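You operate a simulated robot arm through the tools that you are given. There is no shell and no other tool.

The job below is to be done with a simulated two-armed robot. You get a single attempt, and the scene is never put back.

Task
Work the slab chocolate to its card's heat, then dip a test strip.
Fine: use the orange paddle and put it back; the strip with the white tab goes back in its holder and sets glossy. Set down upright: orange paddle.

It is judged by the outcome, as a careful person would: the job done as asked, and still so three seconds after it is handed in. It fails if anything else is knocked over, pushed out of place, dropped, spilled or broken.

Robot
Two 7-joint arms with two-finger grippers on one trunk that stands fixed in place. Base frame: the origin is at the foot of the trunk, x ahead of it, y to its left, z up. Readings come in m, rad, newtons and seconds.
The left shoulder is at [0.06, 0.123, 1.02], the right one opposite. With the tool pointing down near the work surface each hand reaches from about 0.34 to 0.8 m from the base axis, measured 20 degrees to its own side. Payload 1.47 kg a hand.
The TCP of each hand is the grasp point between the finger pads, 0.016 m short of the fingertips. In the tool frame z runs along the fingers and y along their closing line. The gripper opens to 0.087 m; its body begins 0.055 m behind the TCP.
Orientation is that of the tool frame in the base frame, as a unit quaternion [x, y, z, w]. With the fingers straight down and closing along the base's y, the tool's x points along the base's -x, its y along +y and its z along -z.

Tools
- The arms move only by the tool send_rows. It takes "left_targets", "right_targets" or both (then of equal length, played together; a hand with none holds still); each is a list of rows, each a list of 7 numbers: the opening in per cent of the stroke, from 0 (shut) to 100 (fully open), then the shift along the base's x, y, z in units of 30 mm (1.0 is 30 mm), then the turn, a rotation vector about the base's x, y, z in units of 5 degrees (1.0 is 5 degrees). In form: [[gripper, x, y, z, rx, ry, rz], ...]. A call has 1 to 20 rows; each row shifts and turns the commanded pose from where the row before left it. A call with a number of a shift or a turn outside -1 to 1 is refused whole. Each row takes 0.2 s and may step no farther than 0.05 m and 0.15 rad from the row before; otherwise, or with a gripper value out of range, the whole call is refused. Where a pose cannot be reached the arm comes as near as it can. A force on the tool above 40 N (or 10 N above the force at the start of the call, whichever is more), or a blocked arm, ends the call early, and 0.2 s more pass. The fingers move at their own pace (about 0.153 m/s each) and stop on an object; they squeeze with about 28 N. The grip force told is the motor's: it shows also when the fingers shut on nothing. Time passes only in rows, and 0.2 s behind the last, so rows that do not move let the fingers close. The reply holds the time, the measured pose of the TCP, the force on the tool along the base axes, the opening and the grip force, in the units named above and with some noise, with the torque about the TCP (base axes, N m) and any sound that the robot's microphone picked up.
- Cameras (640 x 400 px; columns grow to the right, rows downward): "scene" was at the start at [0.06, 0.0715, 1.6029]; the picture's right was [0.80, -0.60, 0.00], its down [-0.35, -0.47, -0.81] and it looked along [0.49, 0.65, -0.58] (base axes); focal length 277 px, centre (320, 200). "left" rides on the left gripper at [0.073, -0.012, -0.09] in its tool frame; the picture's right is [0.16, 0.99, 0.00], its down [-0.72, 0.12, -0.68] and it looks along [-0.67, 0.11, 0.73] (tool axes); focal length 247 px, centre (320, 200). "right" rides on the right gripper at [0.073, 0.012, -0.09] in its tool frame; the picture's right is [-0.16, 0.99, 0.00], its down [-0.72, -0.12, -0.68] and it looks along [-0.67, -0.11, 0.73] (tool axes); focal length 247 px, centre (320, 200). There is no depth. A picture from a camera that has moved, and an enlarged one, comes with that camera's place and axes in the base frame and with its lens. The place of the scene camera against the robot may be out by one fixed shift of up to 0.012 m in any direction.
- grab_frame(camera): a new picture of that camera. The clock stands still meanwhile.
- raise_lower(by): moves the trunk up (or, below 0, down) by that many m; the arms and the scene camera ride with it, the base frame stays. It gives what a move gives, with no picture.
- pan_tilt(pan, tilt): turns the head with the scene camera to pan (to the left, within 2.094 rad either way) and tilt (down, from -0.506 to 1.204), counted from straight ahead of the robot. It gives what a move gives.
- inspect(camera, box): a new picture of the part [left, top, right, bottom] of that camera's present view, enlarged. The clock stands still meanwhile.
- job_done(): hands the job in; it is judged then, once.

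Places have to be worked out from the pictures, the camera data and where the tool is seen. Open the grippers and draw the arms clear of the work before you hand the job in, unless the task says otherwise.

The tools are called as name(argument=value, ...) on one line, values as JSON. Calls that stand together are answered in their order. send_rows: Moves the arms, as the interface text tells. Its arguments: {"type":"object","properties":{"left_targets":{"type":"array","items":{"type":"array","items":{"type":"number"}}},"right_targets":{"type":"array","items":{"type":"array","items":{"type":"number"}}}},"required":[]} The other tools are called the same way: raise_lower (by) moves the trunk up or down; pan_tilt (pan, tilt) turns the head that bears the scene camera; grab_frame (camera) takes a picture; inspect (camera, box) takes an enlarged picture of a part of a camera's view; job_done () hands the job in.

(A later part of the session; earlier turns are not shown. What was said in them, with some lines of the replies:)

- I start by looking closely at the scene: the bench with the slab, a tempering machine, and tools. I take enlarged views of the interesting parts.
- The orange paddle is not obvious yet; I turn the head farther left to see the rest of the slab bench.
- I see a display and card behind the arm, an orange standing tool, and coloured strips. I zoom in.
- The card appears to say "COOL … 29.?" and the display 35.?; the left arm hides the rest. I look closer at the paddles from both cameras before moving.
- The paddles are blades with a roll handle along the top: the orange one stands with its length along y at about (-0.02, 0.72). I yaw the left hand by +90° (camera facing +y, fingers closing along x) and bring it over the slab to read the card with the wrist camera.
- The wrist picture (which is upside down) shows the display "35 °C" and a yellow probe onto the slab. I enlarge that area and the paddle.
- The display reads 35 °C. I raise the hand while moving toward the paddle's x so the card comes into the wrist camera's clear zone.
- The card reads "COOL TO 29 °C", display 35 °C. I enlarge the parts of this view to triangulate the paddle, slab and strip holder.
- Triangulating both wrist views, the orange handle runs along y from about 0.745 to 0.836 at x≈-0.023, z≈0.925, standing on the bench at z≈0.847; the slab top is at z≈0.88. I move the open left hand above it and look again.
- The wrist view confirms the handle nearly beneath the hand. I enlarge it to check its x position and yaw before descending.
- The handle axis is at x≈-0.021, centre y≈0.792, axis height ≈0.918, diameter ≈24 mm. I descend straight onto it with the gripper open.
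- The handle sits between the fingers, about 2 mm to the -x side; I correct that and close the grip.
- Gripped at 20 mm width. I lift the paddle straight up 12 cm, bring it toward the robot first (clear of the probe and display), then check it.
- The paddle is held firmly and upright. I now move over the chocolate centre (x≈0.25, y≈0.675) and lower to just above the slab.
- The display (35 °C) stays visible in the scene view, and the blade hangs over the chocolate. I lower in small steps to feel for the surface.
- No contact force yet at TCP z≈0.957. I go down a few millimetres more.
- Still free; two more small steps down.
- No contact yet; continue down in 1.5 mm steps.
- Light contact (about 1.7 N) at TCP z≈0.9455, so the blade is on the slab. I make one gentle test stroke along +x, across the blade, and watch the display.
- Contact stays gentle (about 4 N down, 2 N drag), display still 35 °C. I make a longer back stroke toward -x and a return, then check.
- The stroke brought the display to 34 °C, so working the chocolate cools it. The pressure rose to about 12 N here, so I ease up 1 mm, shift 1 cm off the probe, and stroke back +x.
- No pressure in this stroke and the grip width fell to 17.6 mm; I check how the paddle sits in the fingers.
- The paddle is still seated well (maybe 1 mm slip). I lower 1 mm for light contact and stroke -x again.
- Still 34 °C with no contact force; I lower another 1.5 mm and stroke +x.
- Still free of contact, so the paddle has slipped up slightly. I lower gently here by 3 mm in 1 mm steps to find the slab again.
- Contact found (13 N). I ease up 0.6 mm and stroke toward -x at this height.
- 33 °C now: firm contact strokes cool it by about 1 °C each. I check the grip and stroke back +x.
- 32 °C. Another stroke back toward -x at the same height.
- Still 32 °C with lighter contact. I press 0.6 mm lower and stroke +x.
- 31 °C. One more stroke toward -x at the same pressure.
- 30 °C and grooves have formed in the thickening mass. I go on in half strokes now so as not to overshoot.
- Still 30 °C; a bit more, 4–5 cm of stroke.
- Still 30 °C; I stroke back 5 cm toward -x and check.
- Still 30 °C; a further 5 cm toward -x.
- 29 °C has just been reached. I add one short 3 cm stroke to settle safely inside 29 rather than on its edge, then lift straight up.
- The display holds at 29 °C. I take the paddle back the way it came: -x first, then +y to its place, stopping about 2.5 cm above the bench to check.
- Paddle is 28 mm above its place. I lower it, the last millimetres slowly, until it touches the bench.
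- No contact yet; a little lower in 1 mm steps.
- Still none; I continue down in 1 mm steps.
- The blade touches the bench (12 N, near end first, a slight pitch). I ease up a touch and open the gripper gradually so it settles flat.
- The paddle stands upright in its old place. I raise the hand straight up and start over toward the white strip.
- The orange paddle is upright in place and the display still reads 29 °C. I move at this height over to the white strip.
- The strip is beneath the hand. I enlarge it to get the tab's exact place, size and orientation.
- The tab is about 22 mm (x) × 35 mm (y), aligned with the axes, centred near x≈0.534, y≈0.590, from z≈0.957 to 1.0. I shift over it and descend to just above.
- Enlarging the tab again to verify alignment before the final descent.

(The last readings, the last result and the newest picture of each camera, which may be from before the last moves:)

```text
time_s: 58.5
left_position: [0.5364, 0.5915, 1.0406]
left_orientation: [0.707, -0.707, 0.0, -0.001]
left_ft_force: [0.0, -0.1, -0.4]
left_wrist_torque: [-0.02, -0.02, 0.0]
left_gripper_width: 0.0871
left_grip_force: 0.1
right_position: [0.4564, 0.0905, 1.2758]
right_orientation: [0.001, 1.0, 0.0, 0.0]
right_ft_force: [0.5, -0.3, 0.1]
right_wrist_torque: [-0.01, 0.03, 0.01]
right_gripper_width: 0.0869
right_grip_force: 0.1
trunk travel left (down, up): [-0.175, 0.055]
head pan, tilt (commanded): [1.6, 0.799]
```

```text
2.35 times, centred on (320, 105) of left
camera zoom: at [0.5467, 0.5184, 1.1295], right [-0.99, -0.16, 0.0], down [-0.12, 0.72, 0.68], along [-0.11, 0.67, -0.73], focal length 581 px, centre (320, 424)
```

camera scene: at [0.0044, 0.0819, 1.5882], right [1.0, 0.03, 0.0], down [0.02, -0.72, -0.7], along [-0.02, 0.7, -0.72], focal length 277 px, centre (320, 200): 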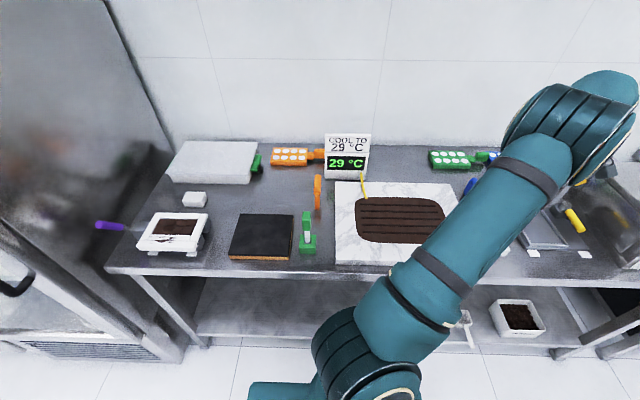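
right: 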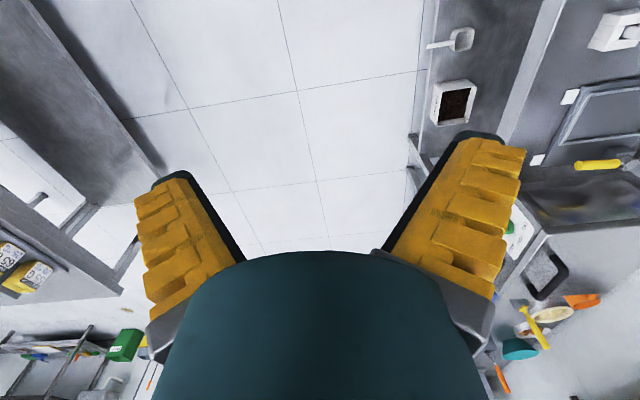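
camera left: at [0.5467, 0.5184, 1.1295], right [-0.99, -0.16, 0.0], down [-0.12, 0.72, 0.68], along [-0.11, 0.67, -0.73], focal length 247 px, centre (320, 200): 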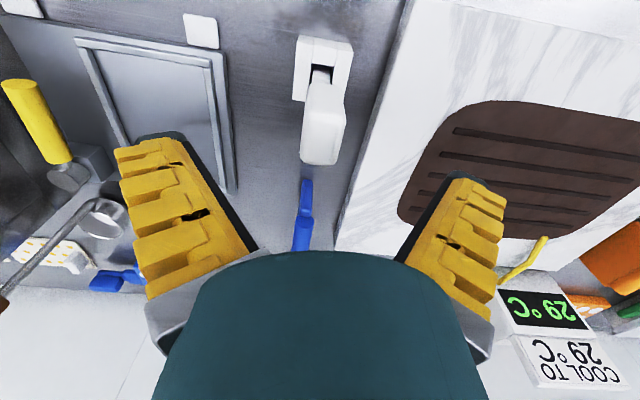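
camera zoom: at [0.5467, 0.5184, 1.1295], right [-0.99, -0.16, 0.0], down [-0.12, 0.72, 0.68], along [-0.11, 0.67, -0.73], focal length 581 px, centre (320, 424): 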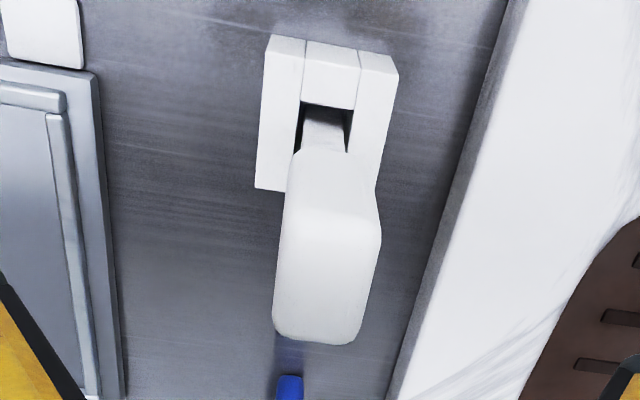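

Triangulation agrees: tab centre (0.5335, 0.590), top z≈1.0. I descend the last 6 cm around the tab and look before closing.

send_rows(left_targets=[[100, -0.03, -0.04, -0.7, 0, 0, 0], [100, 0, 0, -0.7, 0, 0, 0], [100, 0, 0, -0.55, 0, 0, 0], [100, 0, 0, 0, 0, 0, 0]])

grab_frame(camera="left")

```text
time_s: 59.5
left_position: [0.5364, 0.5878, 0.9811]
left_orientation: [-0.707, 0.708, -0.001, 0.001]
left_ft_force: [0.5, -0.8, 0.6]
left_wrist_torque: [0.03, -0.01, -0.01]
left_gripper_width: 0.0872
left_grip_force: 0.0
right_position: [0.455, 0.0898, 1.2764]
right_orientation: [-0.001, 1.0, 0.0, -0.001]
right_ft_force: [-0.3, 0.4, 0.0]
right_wrist_torque: [-0.02, -0.02, -0.02]
right_gripper_width: 0.0871
right_grip_force: 0.0
trunk travel left (down, up): [-0.175, 0.055]
head pan, tilt (commanded): [1.6, 0.799]
```

```text
taken
camera left: at [0.5461, 0.5155, 1.0699], right [-0.99, -0.16, 0.0], down [-0.12, 0.72, 0.68], along [-0.11, 0.67, -0.73], focal length 247 px, centre (320, 200)
```

left: 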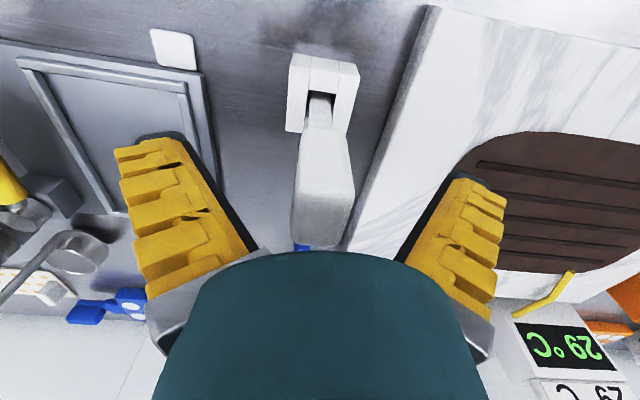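

The tab is centred between the fingers within 2 mm. I correct by 1.5 mm and close on it.

send_rows(left_targets=[[100, -0.05, 0, 0, 0, 0, 0], [60, 0, 0, 0, 0, 0, 0], [40, 0, 0, 0, 0, 0, 0], [20, 0, 0, 0, 0, 0, 0], [5, 0, 0, 0, 0, 0, 0], [0, 0, 0, 0, 0, 0, 0], [0, 0, 0, 0, 0, 0, 0]])

grab_frame(camera="left")

```text
time_s: 61.0
left_position: [0.5343, 0.5887, 0.9827]
left_orientation: [0.707, -0.707, 0.0, -0.001]
left_ft_force: [1.4, 0.5, 10.0]
left_wrist_torque: [0.08, -0.01, 0.01]
left_gripper_width: 0.0171
left_grip_force: 27.8
right_position: [0.4553, 0.0914, 1.2776]
right_orientation: [0.0, 1.0, 0.001, 0.0]
right_ft_force: [0.8, -0.8, 0.1]
right_wrist_torque: [0.03, -0.02, -0.04]
right_gripper_width: 0.0871
right_grip_force: 0.0
trunk travel left (down, up): [-0.175, 0.055]
head pan, tilt (commanded): [1.6, 0.799]
```

```text
taken
camera left: at [0.5449, 0.5164, 1.0714], right [-0.99, -0.16, 0.0], down [-0.12, 0.72, 0.68], along [-0.11, 0.67, -0.73], focal length 247 px, centre (320, 200)
```

left: 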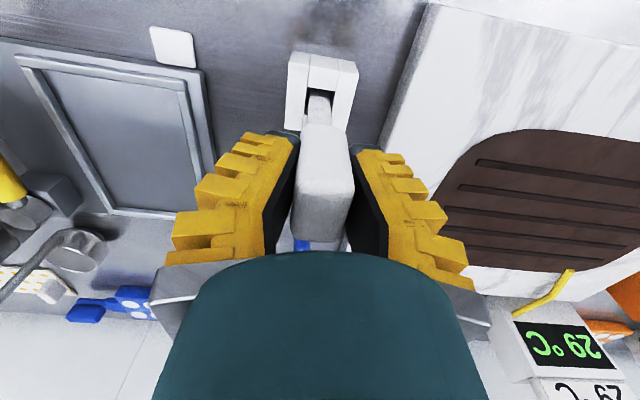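

The tab is gripped (17 mm). I lift the strip straight up out of its holder, slowly at first.

send_rows(left_targets=[[0, 0, 0, 0.2, 0, 0, 0], [0, 0, 0, 0.4, 0, 0, 0], [0, 0, 0, 0.6, 0, 0, 0], [0, 0, 0, 0.8, 0, 0, 0], [0, 0, 0, 1, 0, 0, 0], [0, 0, 0, 1, 0, 0, 0], [0, 0, 0, 0, 0, 0, 0]])

grab_frame(camera="left")

grab_frame(camera="scene")

```text
time_s: 62.6
left_position: [0.5364, 0.5911, 1.1012]
left_orientation: [-0.707, 0.707, 0.0, 0.0]
left_ft_force: [0.8, -0.5, -0.4]
left_wrist_torque: [0.01, 0.0, 0.01]
left_gripper_width: 0.0138
left_grip_force: 27.8
right_position: [0.4556, 0.092, 1.2766]
right_orientation: [0.0, 1.0, 0.001, 0.001]
right_ft_force: [0.1, 0.2, 0.8]
right_wrist_torque: [0.0, 0.04, -0.01]
right_gripper_width: 0.087
right_grip_force: 0.0
trunk travel left (down, up): [-0.175, 0.055]
head pan, tilt (commanded): [1.6, 0.799]
```

```text
taken
camera left: at [0.5469, 0.5189, 1.1904], right [-0.99, -0.16, 0.0], down [-0.11, 0.72, 0.68], along [-0.11, 0.67, -0.73], focal length 247 px, centre (320, 200)
```

left: 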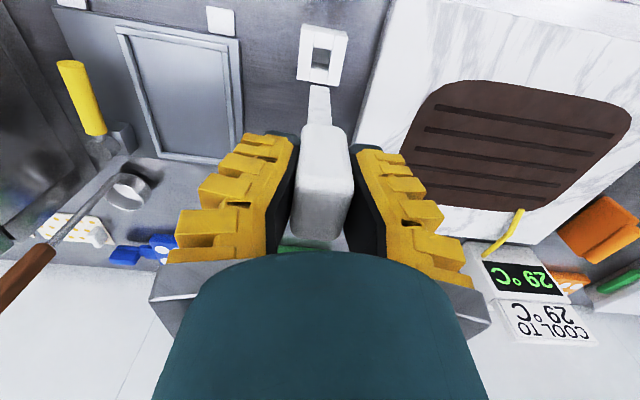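

```text
taken
camera scene: at [0.0054, 0.0822, 1.5881], right [1.0, 0.03, 0.0], down [0.02, -0.72, -0.7], along [-0.02, 0.7, -0.72], focal length 277 px, centre (320, 200)
```

scene: 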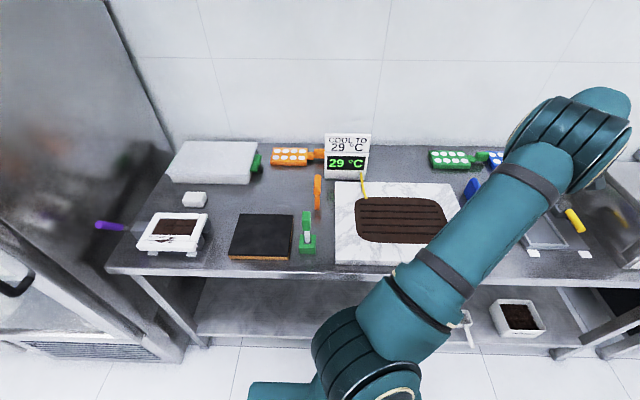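

The strip is out of the holder. I enlarge to see the strip's bottom end and the hole for the later return.

inspect(camera="left", box=[260, 0, 390, 160])

```text
2.50 times, centred on (325, 80) of left
camera zoom: at [0.5469, 0.5189, 1.1904], right [-0.99, -0.16, 0.0], down [-0.11, 0.72, 0.68], along [-0.11, 0.67, -0.73], focal length 617 px, centre (308, 500)
```

zoom: 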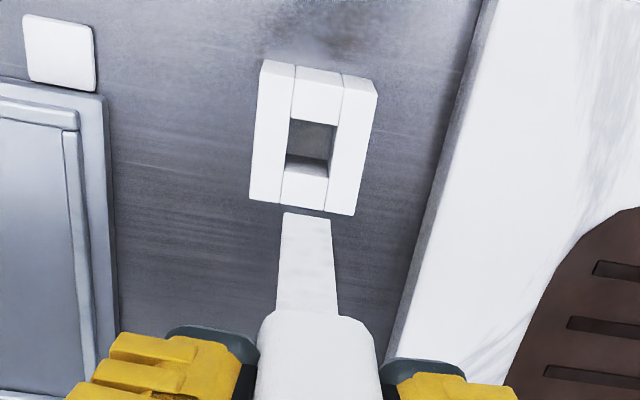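

The strip hangs straight, its end about 0.125 m below the TCP. I carry it at this height over the chocolate near (0.30, 0.66) and lower it close to the mass.

send_rows(left_targets=[[0, -0.5, 0.14, 0, 0, 0, 0], [0, -0.98, 0.284, 0, 0, 0, 0], [0, -0.98, 0.284, 0, 0, 0, 0], [0, -0.98, 0.284, 0, 0, 0, 0], [0, -0.98, 0.284, 0, 0, 0, 0], [0, -0.98, 0.284, 0, 0, 0, 0], [0, -0.98, 0.284, 0, 0, 0, 0], [0, -0.98, 0.284, 0, 0, 0, 0], [0, -0.48, 0.144, 0, 0, 0, 0], [0, 0, 0, -0.8, 0, 0, 0], [0, 0, 0, -0.8, 0, 0, 0], [0, 0, 0, -0.8, 0, 0, 0], [0, 0, 0, 0, 0, 0, 0]])

grab_frame(camera="left")

grab_frame(camera="scene")

```text
time_s: 65.5
left_position: [0.2992, 0.6577, 1.0284]
left_orientation: [-0.707, 0.707, 0.001, 0.0]
left_ft_force: [0.8, 0.1, 0.1]
left_wrist_torque: [0.02, 0.03, 0.04]
left_gripper_width: 0.0136
left_grip_force: 28.9
right_position: [0.4558, 0.0906, 1.2773]
right_orientation: [0.0, 1.0, 0.0, 0.001]
right_ft_force: [-0.2, -1.4, -0.2]
right_wrist_torque: [-0.04, -0.01, 0.0]
right_gripper_width: 0.0873
right_grip_force: 0.0
trunk travel left (down, up): [-0.175, 0.055]
head pan, tilt (commanded): [1.6, 0.799]
```

```text
taken
camera left: at [0.3102, 0.585, 1.1171], right [-0.99, -0.16, 0.0], down [-0.12, 0.72, 0.68], along [-0.11, 0.67, -0.73], focal length 247 px, centre (320, 200)
```

left: 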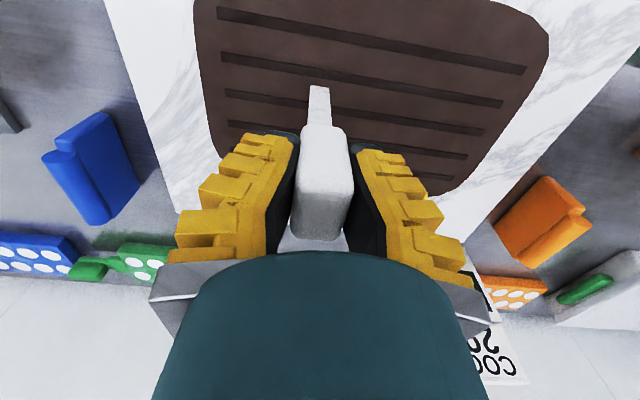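

```text
taken
camera scene: at [0.0047, 0.0815, 1.5882], right [1.0, 0.03, 0.0], down [0.02, -0.72, -0.7], along [-0.02, 0.7, -0.72], focal length 277 px, centre (320, 200)
```

scene: 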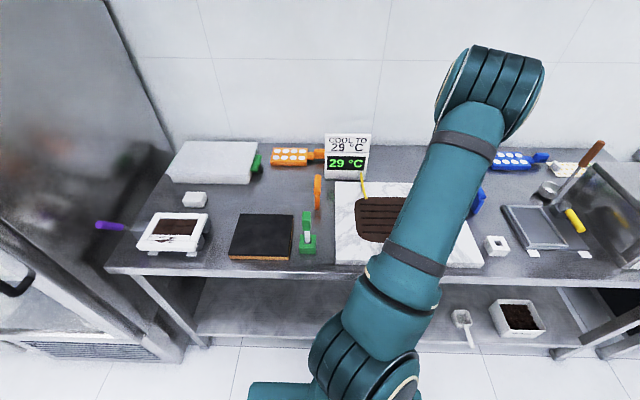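

The strip end is about 3 cm above the chocolate and the display still says 29 °C. I lower it 2 cm, then finer.

send_rows(left_targets=[[0, 0, 0, -0.4, 0, 0, 0], [0, 0, 0, -0.3, 0, 0, 0], [0, 0, 0, 0, 0, 0, 0]])

inspect(camera="left", box=[260, 20, 380, 160])

```text
time_s: 66.2
left_position: [0.2989, 0.6569, 1.0085]
left_orientation: [-0.706, 0.708, 0.0, 0.0]
left_ft_force: [-0.7, -1.8, 1.4]
left_wrist_torque: [-0.05, 0.01, 0.02]
left_gripper_width: 0.0139
left_grip_force: 28.4
right_position: [0.4548, 0.0907, 1.2776]
right_orientation: [0.0, 1.0, 0.0, 0.0]
right_ft_force: [0.2, -0.4, 0.3]
right_wrist_torque: [0.04, -0.01, 0.03]
right_gripper_width: 0.0871
right_grip_force: 0.1
trunk travel left (down, up): [-0.175, 0.055]
head pan, tilt (commanded): [1.6, 0.799]
```

```text
2.86 times, centred on (320, 90) of left
camera zoom: at [0.3093, 0.5844, 1.0983], right [-0.99, -0.16, 0.0], down [-0.12, 0.72, 0.68], along [-0.11, 0.67, -0.73], focal length 706 px, centre (320, 514)
```

zoom: 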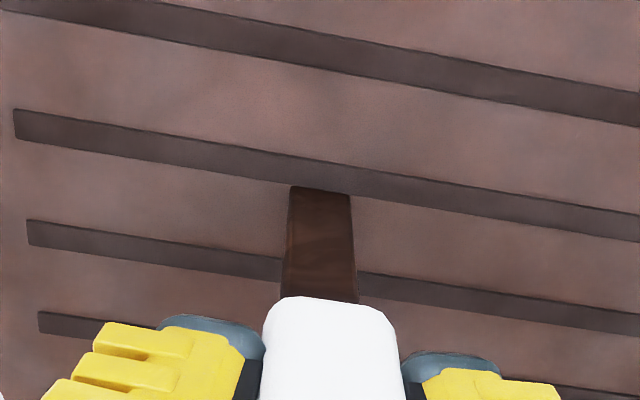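

The strip has come out coated brown (dip registered with a light touch). I lift it straight up and look.

send_rows(left_targets=[[0, 0, 0, 0.3, 0, 0, 0], [0, 0, 0, 0.6, 0, 0, 0], [0, 0, 0, 1, 0, 0, 0], [0, 0, 0, 1, 0, 0, 0], [0, 0, 0, 0.2, 0, 0, 0], [0, 0, 0, 0, 0, 0, 0]])

inspect(camera="left", box=[240, 20, 400, 240])

grab_frame(camera="scene")

```text
time_s: 67.7
left_position: [0.3012, 0.6586, 1.1018]
left_orientation: [-0.706, 0.708, -0.001, 0.0]
left_ft_force: [0.8, -0.4, 0.0]
left_wrist_torque: [0.02, 0.01, 0.0]
left_gripper_width: 0.0136
left_grip_force: 28.4
right_position: [0.456, 0.0909, 1.2768]
right_orientation: [0.0, 1.0, 0.0, -0.001]
right_ft_force: [0.7, 0.8, 0.0]
right_wrist_torque: [-0.02, -0.03, -0.05]
right_gripper_width: 0.0874
right_grip_force: 0.0
trunk travel left (down, up): [-0.175, 0.055]
head pan, tilt (commanded): [1.6, 0.799]
```

```text
1.82 times, centred on (320, 130) of left
camera zoom: at [0.3118, 0.5857, 1.1902], right [-0.99, -0.16, 0.0], down [-0.12, 0.72, 0.68], along [-0.11, 0.67, -0.73], focal length 449 px, centre (320, 327)
```

zoom: 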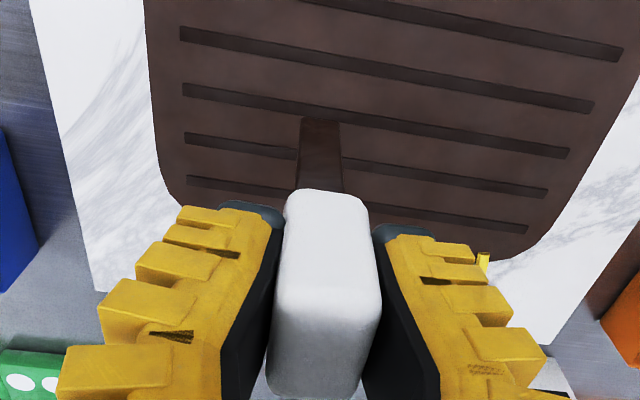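

```text
taken
camera scene: at [0.005, 0.0818, 1.5881], right [1.0, 0.03, 0.0], down [0.02, -0.72, -0.7], along [-0.02, 0.7, -0.72], focal length 277 px, centre (320, 200)
```

scene: 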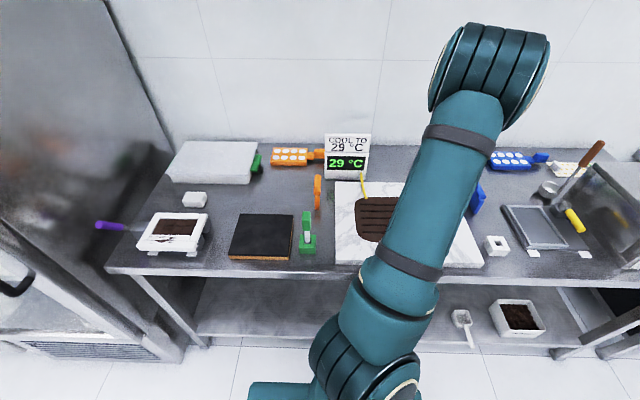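

The strip is evenly coated and the display holds 29 °C. I carry it back along the same line to above its holder.

send_rows(left_targets=[[0, 0.5, -0.14, 0, 0, 0, 0], [0, 0.98, -0.284, 0, 0, 0, 0], [0, 0.98, -0.284, 0, 0, 0, 0], [0, 0.98, -0.284, 0, 0, 0, 0], [0, 0.98, -0.284, 0, 0, 0, 0], [0, 0.98, -0.284, 0, 0, 0, 0], [0, 0.98, -0.284, 0, 0, 0, 0], [0, 0.98, -0.284, 0, 0, 0, 0], [0, 0.48, -0.144, 0, 0, 0, 0], [0, 0, 0, 0, 0, 0, 0], [0, 0, 0, 0, 0, 0, 0]])

grab_frame(camera="left")

inspect(camera="left", box=[260, 0, 390, 160])

```text
time_s: 70.0
left_position: [0.5356, 0.5886, 1.1013]
left_orientation: [-0.707, 0.707, 0.0, 0.0]
left_ft_force: [0.3, 1.2, 0.9]
left_wrist_torque: [-0.03, 0.01, 0.0]
left_gripper_width: 0.0136
left_grip_force: 28.2
right_position: [0.4566, 0.0917, 1.2762]
right_orientation: [0.0, 1.0, 0.0, 0.0]
right_ft_force: [0.3, 0.0, 0.9]
right_wrist_torque: [0.0, -0.01, 0.0]
right_gripper_width: 0.087
right_grip_force: 0.1
trunk travel left (down, up): [-0.175, 0.055]
head pan, tilt (commanded): [1.6, 0.799]
```

```text
taken
camera left: at [0.5469, 0.5164, 1.19], right [-0.99, -0.16, 0.0], down [-0.12, 0.72, 0.68], along [-0.11, 0.67, -0.73], focal length 247 px, centre (320, 200)
```

left: 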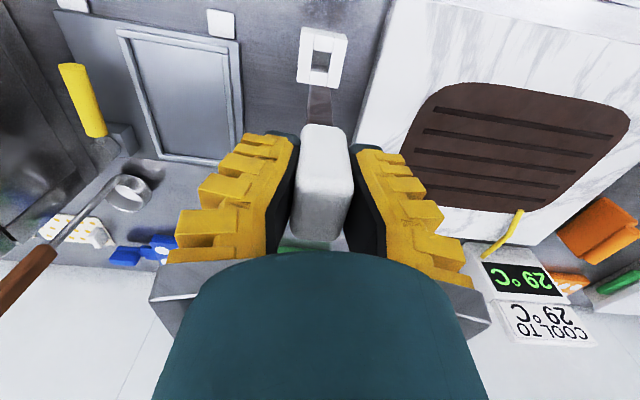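

```text
2.50 times, centred on (325, 80) of left
camera zoom: at [0.5469, 0.5164, 1.19], right [-0.99, -0.16, 0.0], down [-0.12, 0.72, 0.68], along [-0.11, 0.67, -0.73], focal length 617 px, centre (308, 500)
```

zoom: 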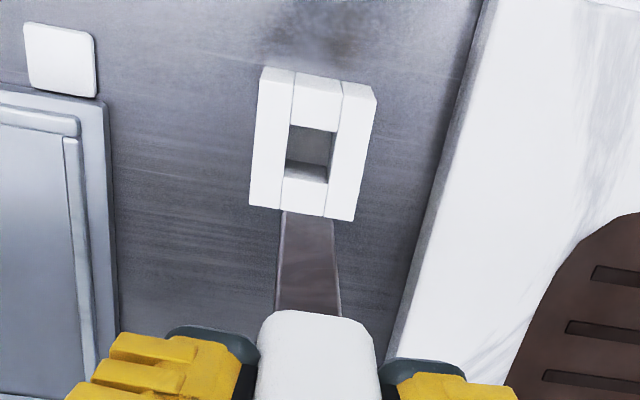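

The strip end must enter a hole of about 21 × 23 mm. I enlarge further to compare the strip end with the hole centre before lowering.

inspect(camera="left", box=[285, 10, 365, 130])

inspect(camera="scene", box=[440, 160, 600, 270])

```text
3.33 times, centred on (325, 70) of left
camera zoom: at [0.5469, 0.5164, 1.19], right [-0.99, -0.16, 0.0], down [-0.12, 0.72, 0.68], along [-0.11, 0.67, -0.73], focal length 823 px, centre (303, 633)
```

zoom: 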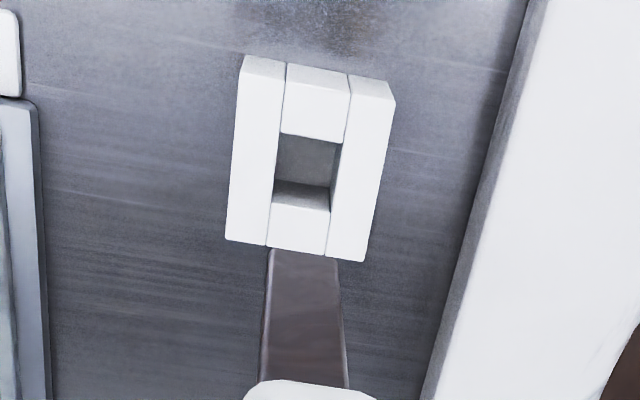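

```text
3.64 times, centred on (520, 215) of scene
camera zoom: at [0.0052, 0.082, 1.5881], right [1.0, 0.03, 0.0], down [0.02, -0.72, -0.7], along [-0.02, 0.7, -0.72], focal length 1008 px, centre (-407, 146)
```

zoom: 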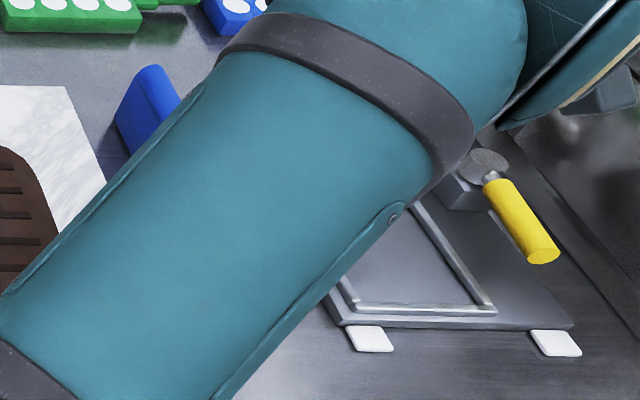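

The strip end looks about 1.6 mm too far in +x and 2 mm short in y relative to the hole. I correct, and lower until the end is just above the holder to compare at the same depth.

send_rows(left_targets=[[0, -0.05, 0.06, -0.6, 0, 0, 0], [0, 0, 0, -0.8, 0, 0, 0], [0, 0, 0, -0.7, 0, 0, 0], [0, 0, 0, -0.3, 0, 0, 0], [0, 0, 0, 0, 0, 0, 0]])

inspect(camera="left", box=[285, 20, 365, 140])

```text
time_s: 71.2
left_position: [0.5345, 0.5923, 1.0298]
left_orientation: [-0.706, 0.708, 0.0, 0.0]
left_ft_force: [0.1, 0.1, 0.6]
left_wrist_torque: [-0.01, -0.02, -0.01]
left_gripper_width: 0.0139
left_grip_force: 27.6
right_position: [0.4554, 0.0912, 1.2772]
right_orientation: [0.001, 1.0, 0.0, 0.0]
right_ft_force: [0.0, 0.0, -0.2]
right_wrist_torque: [-0.03, 0.01, -0.02]
right_gripper_width: 0.0872
right_grip_force: 0.1
trunk travel left (down, up): [-0.175, 0.055]
head pan, tilt (commanded): [1.6, 0.799]
```

```text
3.33 times, centred on (325, 80) of left
camera zoom: at [0.5451, 0.519, 1.1187], right [-0.99, -0.16, 0.0], down [-0.12, 0.72, 0.68], along [-0.11, 0.67, -0.73], focal length 823 px, centre (303, 600)
```

zoom: 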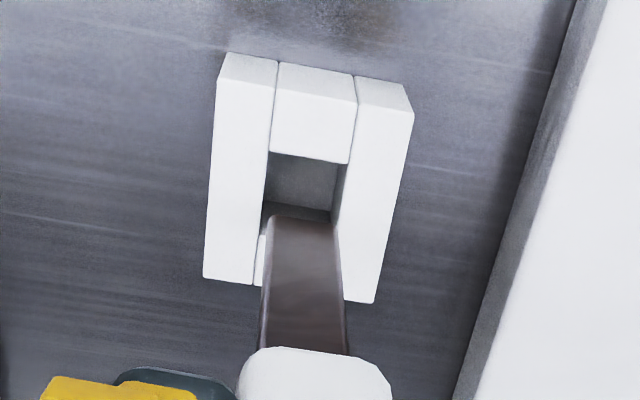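

At the hole's depth the strip projects well centred (gaps about equal on both sides in x and y). I lower it straight into the holder, slowing at the end.

send_rows(left_targets=[[0, 0, 0, -0.3, 0, 0, 0], [0, 0, 0, -0.4, 0, 0, 0], [0, 0, 0, -0.4, 0, 0, 0], [0, 0, 0, -0.2, 0, 0, 0], [0, 0, 0, 0, 0, 0, 0]])

inspect(camera="left", box=[270, 20, 380, 240])

```text
time_s: 72.5
left_position: [0.5331, 0.591, 0.9902]
left_orientation: [-0.706, 0.708, 0.0, -0.001]
left_ft_force: [0.3, 0.5, -0.1]
left_wrist_torque: [0.0, 0.03, 0.0]
left_gripper_width: 0.0138
left_grip_force: 28.0
right_position: [0.4547, 0.0916, 1.278]
right_orientation: [0.0, 1.0, 0.0, 0.0]
right_ft_force: [-0.5, 0.3, 0.2]
right_wrist_torque: [0.02, 0.01, -0.03]
right_gripper_width: 0.087
right_grip_force: 0.1
trunk travel left (down, up): [-0.175, 0.055]
head pan, tilt (commanded): [1.6, 0.799]
```

```text
1.82 times, centred on (325, 130) of left
camera zoom: at [0.544, 0.5185, 1.0794], right [-0.99, -0.16, 0.0], down [-0.12, 0.72, 0.68], along [-0.11, 0.67, -0.73], focal length 449 px, centre (311, 327)
```

zoom: 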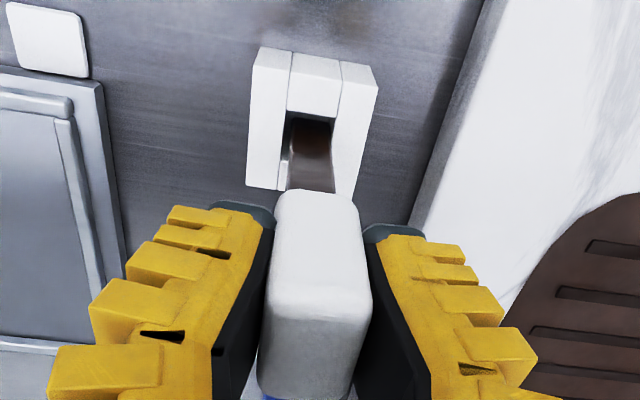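

The strip is in the hole without touching anything. I lower the last millimetres until it rests.

send_rows(left_targets=[[0, 0, 0, -0.1, 0, 0, 0], [0, 0, 0, -0.08, 0, 0, 0], [0, 0, 0, 0, 0, 0, 0]])

```text
time_s: 73.2
left_position: [0.5336, 0.591, 0.9847]
left_orientation: [-0.707, 0.707, -0.001, 0.0]
left_ft_force: [0.7, 0.6, -0.3]
left_wrist_torque: [0.01, -0.01, -0.01]
left_gripper_width: 0.0136
left_grip_force: 27.5
right_position: [0.4564, 0.091, 1.2762]
right_orientation: [0.0, 1.0, 0.0, 0.001]
right_ft_force: [-0.1, 1.0, -0.4]
right_wrist_torque: [-0.01, 0.03, -0.01]
right_gripper_width: 0.0866
right_grip_force: 0.0
trunk travel left (down, up): [-0.175, 0.055]
head pan, tilt (commanded): [1.6, 0.799]
```

Still hanging free; a few more 1 mm steps down.

send_rows(left_targets=[[0, 0, 0, -0.04, 0, 0, 0], [0, 0, 0, -0.04, 0, 0, 0], [0, 0, 0, -0.04, 0, 0, 0], [0, 0, 0, 0, 0, 0, 0]])

```text
time_s: 74.2
left_position: [0.5333, 0.5915, 0.9816]
left_orientation: [0.707, -0.707, 0.001, -0.001]
left_ft_force: [-1.2, -1.2, 8.0]
left_wrist_torque: [-0.2, -0.01, -0.02]
left_gripper_width: 0.0163
left_grip_force: 27.8
right_position: [0.4564, 0.0906, 1.2766]
right_orientation: [0.0, 1.0, 0.0, -0.001]
right_ft_force: [0.2, 0.4, -0.2]
right_wrist_torque: [0.05, -0.03, 0.01]
right_gripper_width: 0.087
right_grip_force: 0.1
trunk travel left (down, up): [-0.175, 0.055]
head pan, tilt (commanded): [1.6, 0.799]
```

It rests on the holder floor (8 N). I ease off half a millimetre and open gently.

send_rows(left_targets=[[0, 0, 0, 0.02, 0, 0, 0], [12, 0, 0, 0, 0, 0, 0], [20, 0, 0, 0, 0, 0, 0], [28, 0, 0, 0, 0, 0, 0], [35, 0, 0, 0, 0, 0, 0], [45, 0, 0, 0, 0, 0, 0], [70, 0, 0, 0, 0, 0, 0], [100, 0, 0, 0, 0, 0, 0], [100, 0, 0, 0, 0, 0, 0]])

grab_frame(camera="left")

```text
time_s: 76.2
left_position: [0.5346, 0.5911, 0.9814]
left_orientation: [0.708, -0.707, 0.0, 0.0]
left_ft_force: [-0.3, 0.6, -0.1]
left_wrist_torque: [0.0, 0.05, 0.01]
left_gripper_width: 0.0871
left_grip_force: 0.1
right_position: [0.4552, 0.0914, 1.2762]
right_orientation: [-0.001, 1.0, 0.0, 0.0]
right_ft_force: [-1.2, 0.2, -0.6]
right_wrist_torque: [0.01, -0.01, 0.0]
right_gripper_width: 0.0871
right_grip_force: 0.1
trunk travel left (down, up): [-0.175, 0.055]
head pan, tilt (commanded): [1.6, 0.799]
```

```text
taken
camera left: at [0.5445, 0.5188, 1.0709], right [-0.99, -0.16, 0.0], down [-0.12, 0.72, 0.68], along [-0.11, 0.67, -0.73], focal length 247 px, centre (320, 200)
```

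left: 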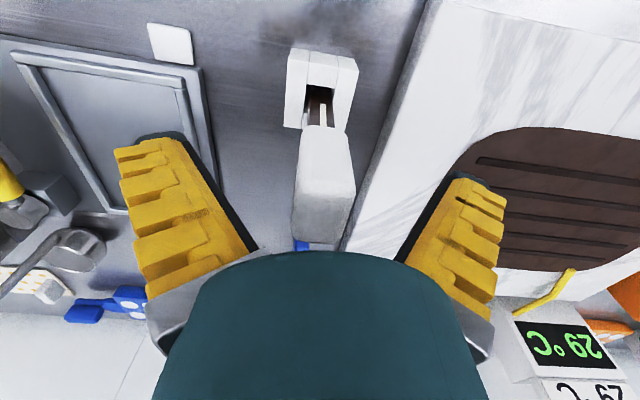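

The strip stands in its holder, already showing a shiny streak, and the fingers are clear on both sides. I raise the hand straight up.

send_rows(left_targets=[[100, 0, 0, 0.4, 0, 0, 0], [100, 0, 0, 0.8, 0, 0, 0], [100, 0, 0, 1, 0, 0, 0], [100, 0, 0, 1, 0, 0, 0], [100, 0, 0, 1, 0, 0, 0], [100, 0, 0, 1, 0, 0, 0], [100, 0, 0, 0, 0, 0, 0]])

inspect(camera="left", box=[250, 0, 400, 160])

grab_frame(camera="left")

```text
time_s: 77.8
left_position: [0.5349, 0.5892, 1.137]
left_orientation: [-0.706, 0.708, 0.0, 0.001]
left_ft_force: [-0.3, 0.7, -0.7]
left_wrist_torque: [0.0, -0.03, 0.01]
left_gripper_width: 0.087
left_grip_force: 0.1
right_position: [0.4549, 0.0912, 1.2769]
right_orientation: [-0.001, 1.0, -0.001, 0.001]
right_ft_force: [1.1, 0.4, -0.2]
right_wrist_torque: [-0.02, -0.02, -0.04]
right_gripper_width: 0.087
right_grip_force: 0.1
trunk travel left (down, up): [-0.175, 0.055]
head pan, tilt (commanded): [1.6, 0.799]
```

```text
2.50 times, centred on (325, 80) of left
camera zoom: at [0.5456, 0.5166, 1.2265], right [-0.99, -0.16, 0.0], down [-0.11, 0.72, 0.68], along [-0.11, 0.67, -0.73], focal length 617 px, centre (308, 500)
```

zoom: 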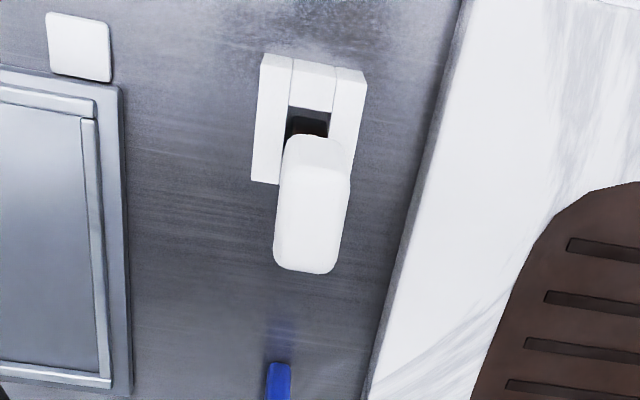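

```text
taken
camera left: at [0.5456, 0.5166, 1.2265], right [-0.99, -0.16, 0.0], down [-0.11, 0.72, 0.68], along [-0.11, 0.67, -0.73], focal length 247 px, centre (320, 200)
```

left: 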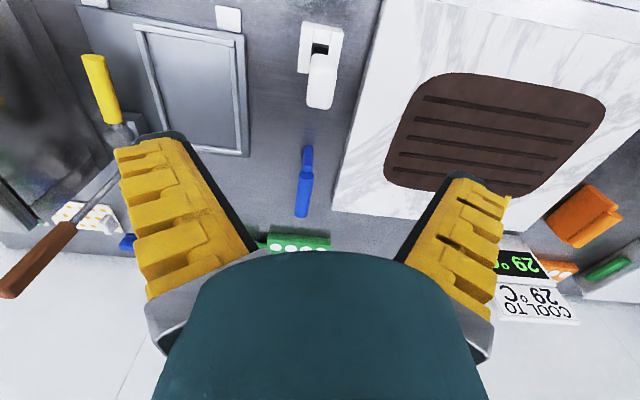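

The strip stands straight in its holder, all else undisturbed, display 29 °C. I draw the arm back up and clear, then check everything with the head camera.

send_rows(left_targets=[[100, 0, 0, 0.9, 0, 0, 0], [100, -0.5, -0.4, 0.8, 0, 0, 0], [100, -0.9, -0.5, 0.7, 0, 0, 0], [100, -0.9, -0.5, 0.7, 0, 0, 0], [100, -0.9, -0.5, 0.7, 0, 0, 0], [100, -0.9, -0.5, 0.7, 0, 0, 0], [100, -0.9, -0.5, 0.5, 0, 0, 0], [100, -0.9, -0.3, 0.3, 0, 0, 0], [100, 0, 0, 0, 0, 0, 0]])

grab_frame(camera="scene")

grab_frame(camera="left")

```text
time_s: 79.8
left_position: [0.3571, 0.4934, 1.2986]
left_orientation: [-0.707, 0.708, 0.0, -0.001]
left_ft_force: [0.5, 0.7, 0.0]
left_wrist_torque: [-0.02, 0.01, 0.04]
left_gripper_width: 0.087
left_grip_force: 0.1
right_position: [0.4558, 0.0913, 1.2772]
right_orientation: [0.0, 1.0, 0.001, 0.0]
right_ft_force: [0.3, 0.5, -0.4]
right_wrist_torque: [0.01, 0.0, -0.02]
right_gripper_width: 0.0872
right_grip_force: 0.0
trunk travel left (down, up): [-0.175, 0.055]
head pan, tilt (commanded): [1.6, 0.799]
```

```text
taken
camera scene: at [0.006, 0.0822, 1.5881], right [1.0, 0.03, 0.0], down [0.02, -0.72, -0.7], along [-0.02, 0.7, -0.72], focal length 277 px, centre (320, 200)
```

scene: 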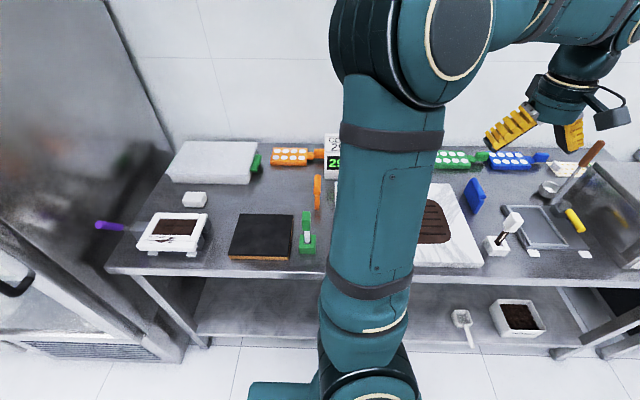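

```text
taken
camera left: at [0.3679, 0.4208, 1.3875], right [-0.99, -0.16, 0.0], down [-0.11, 0.72, 0.68], along [-0.11, 0.67, -0.73], focal length 247 px, centre (320, 200)
```

left: 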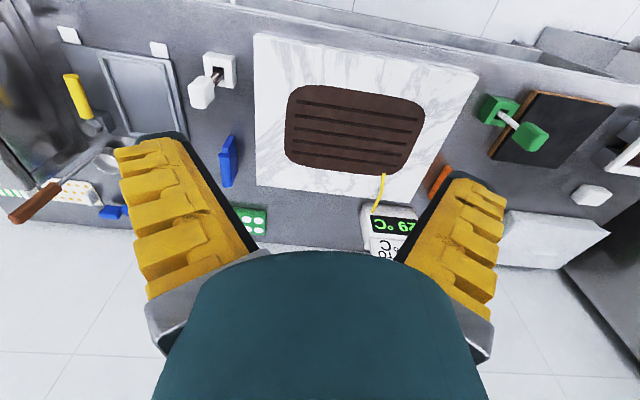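

I check the finished strip, the paddle and the rest at higher zoom before handing in.

inspect(camera="scene", box=[470, 195, 550, 265])

inspect(camera="scene", box=[290, 130, 370, 230])

inspect(camera="left", box=[170, 30, 270, 130])

```text
5.71 times, centred on (510, 230) of scene
camera zoom: at [0.006, 0.0822, 1.5881], right [1.0, 0.03, 0.0], down [0.02, -0.72, -0.7], along [-0.02, 0.7, -0.72], focal length 1584 px, centre (-766, 29)
```

zoom: 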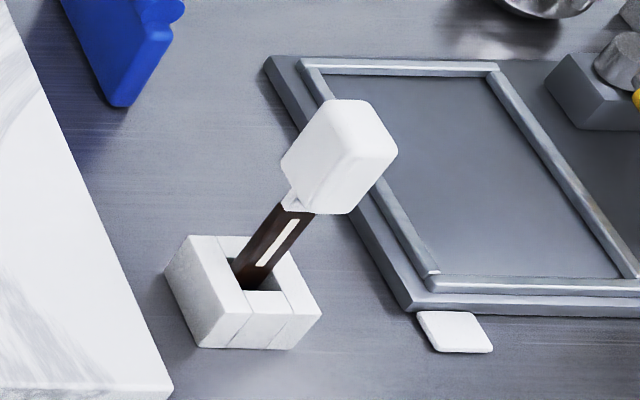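

```text
4.00 times, centred on (330, 180) of scene
camera zoom: at [0.006, 0.0822, 1.5881], right [1.0, 0.03, 0.0], down [0.02, -0.72, -0.7], along [-0.02, 0.7, -0.72], focal length 1109 px, centre (280, 280)
```

zoom: 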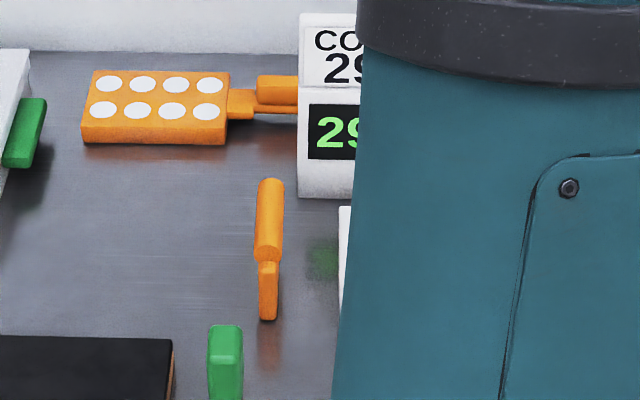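

```text
4.00 times, centred on (220, 80) of left
camera zoom: at [0.3679, 0.4208, 1.3875], right [-0.99, -0.16, 0.0], down [-0.11, 0.72, 0.68], along [-0.11, 0.67, -0.73], focal length 988 px, centre (720, 680)
```

zoom: 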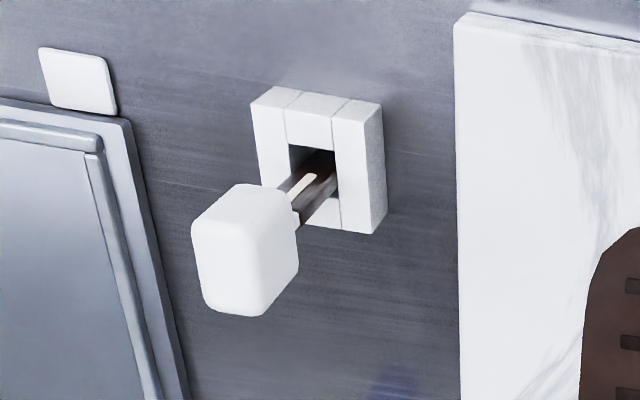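

The strip stands in its holder with a glossy streak. The orange paddle stands upright in its place, the display reads 29 °C, and both hands are open and clear, so I hand the job in.

job_done()

```text
The job is handed in.
```

The slab chocolate is worked down to 29 °C, as its card asks, and I've handed the job in. I haven't seen the judge's verdict.

- **Heat:** I used the orange paddle. The display fell from 35 °C to 29 °C and still read 29 °C when I dipped the strip.
- **Paddle:** It is back in its place, standing upright on the bench. It slipped a few millimetres in the grip during the strokes, but it went down without trouble.
- **Strip:** The white-tab strip came out coated, went back into its holder, and stands straight with a glossy streak on the coating.
- **Rest of the bench:** In the last pictures nothing else looked moved, spilled or knocked over. Both grippers are open and clear of the work.
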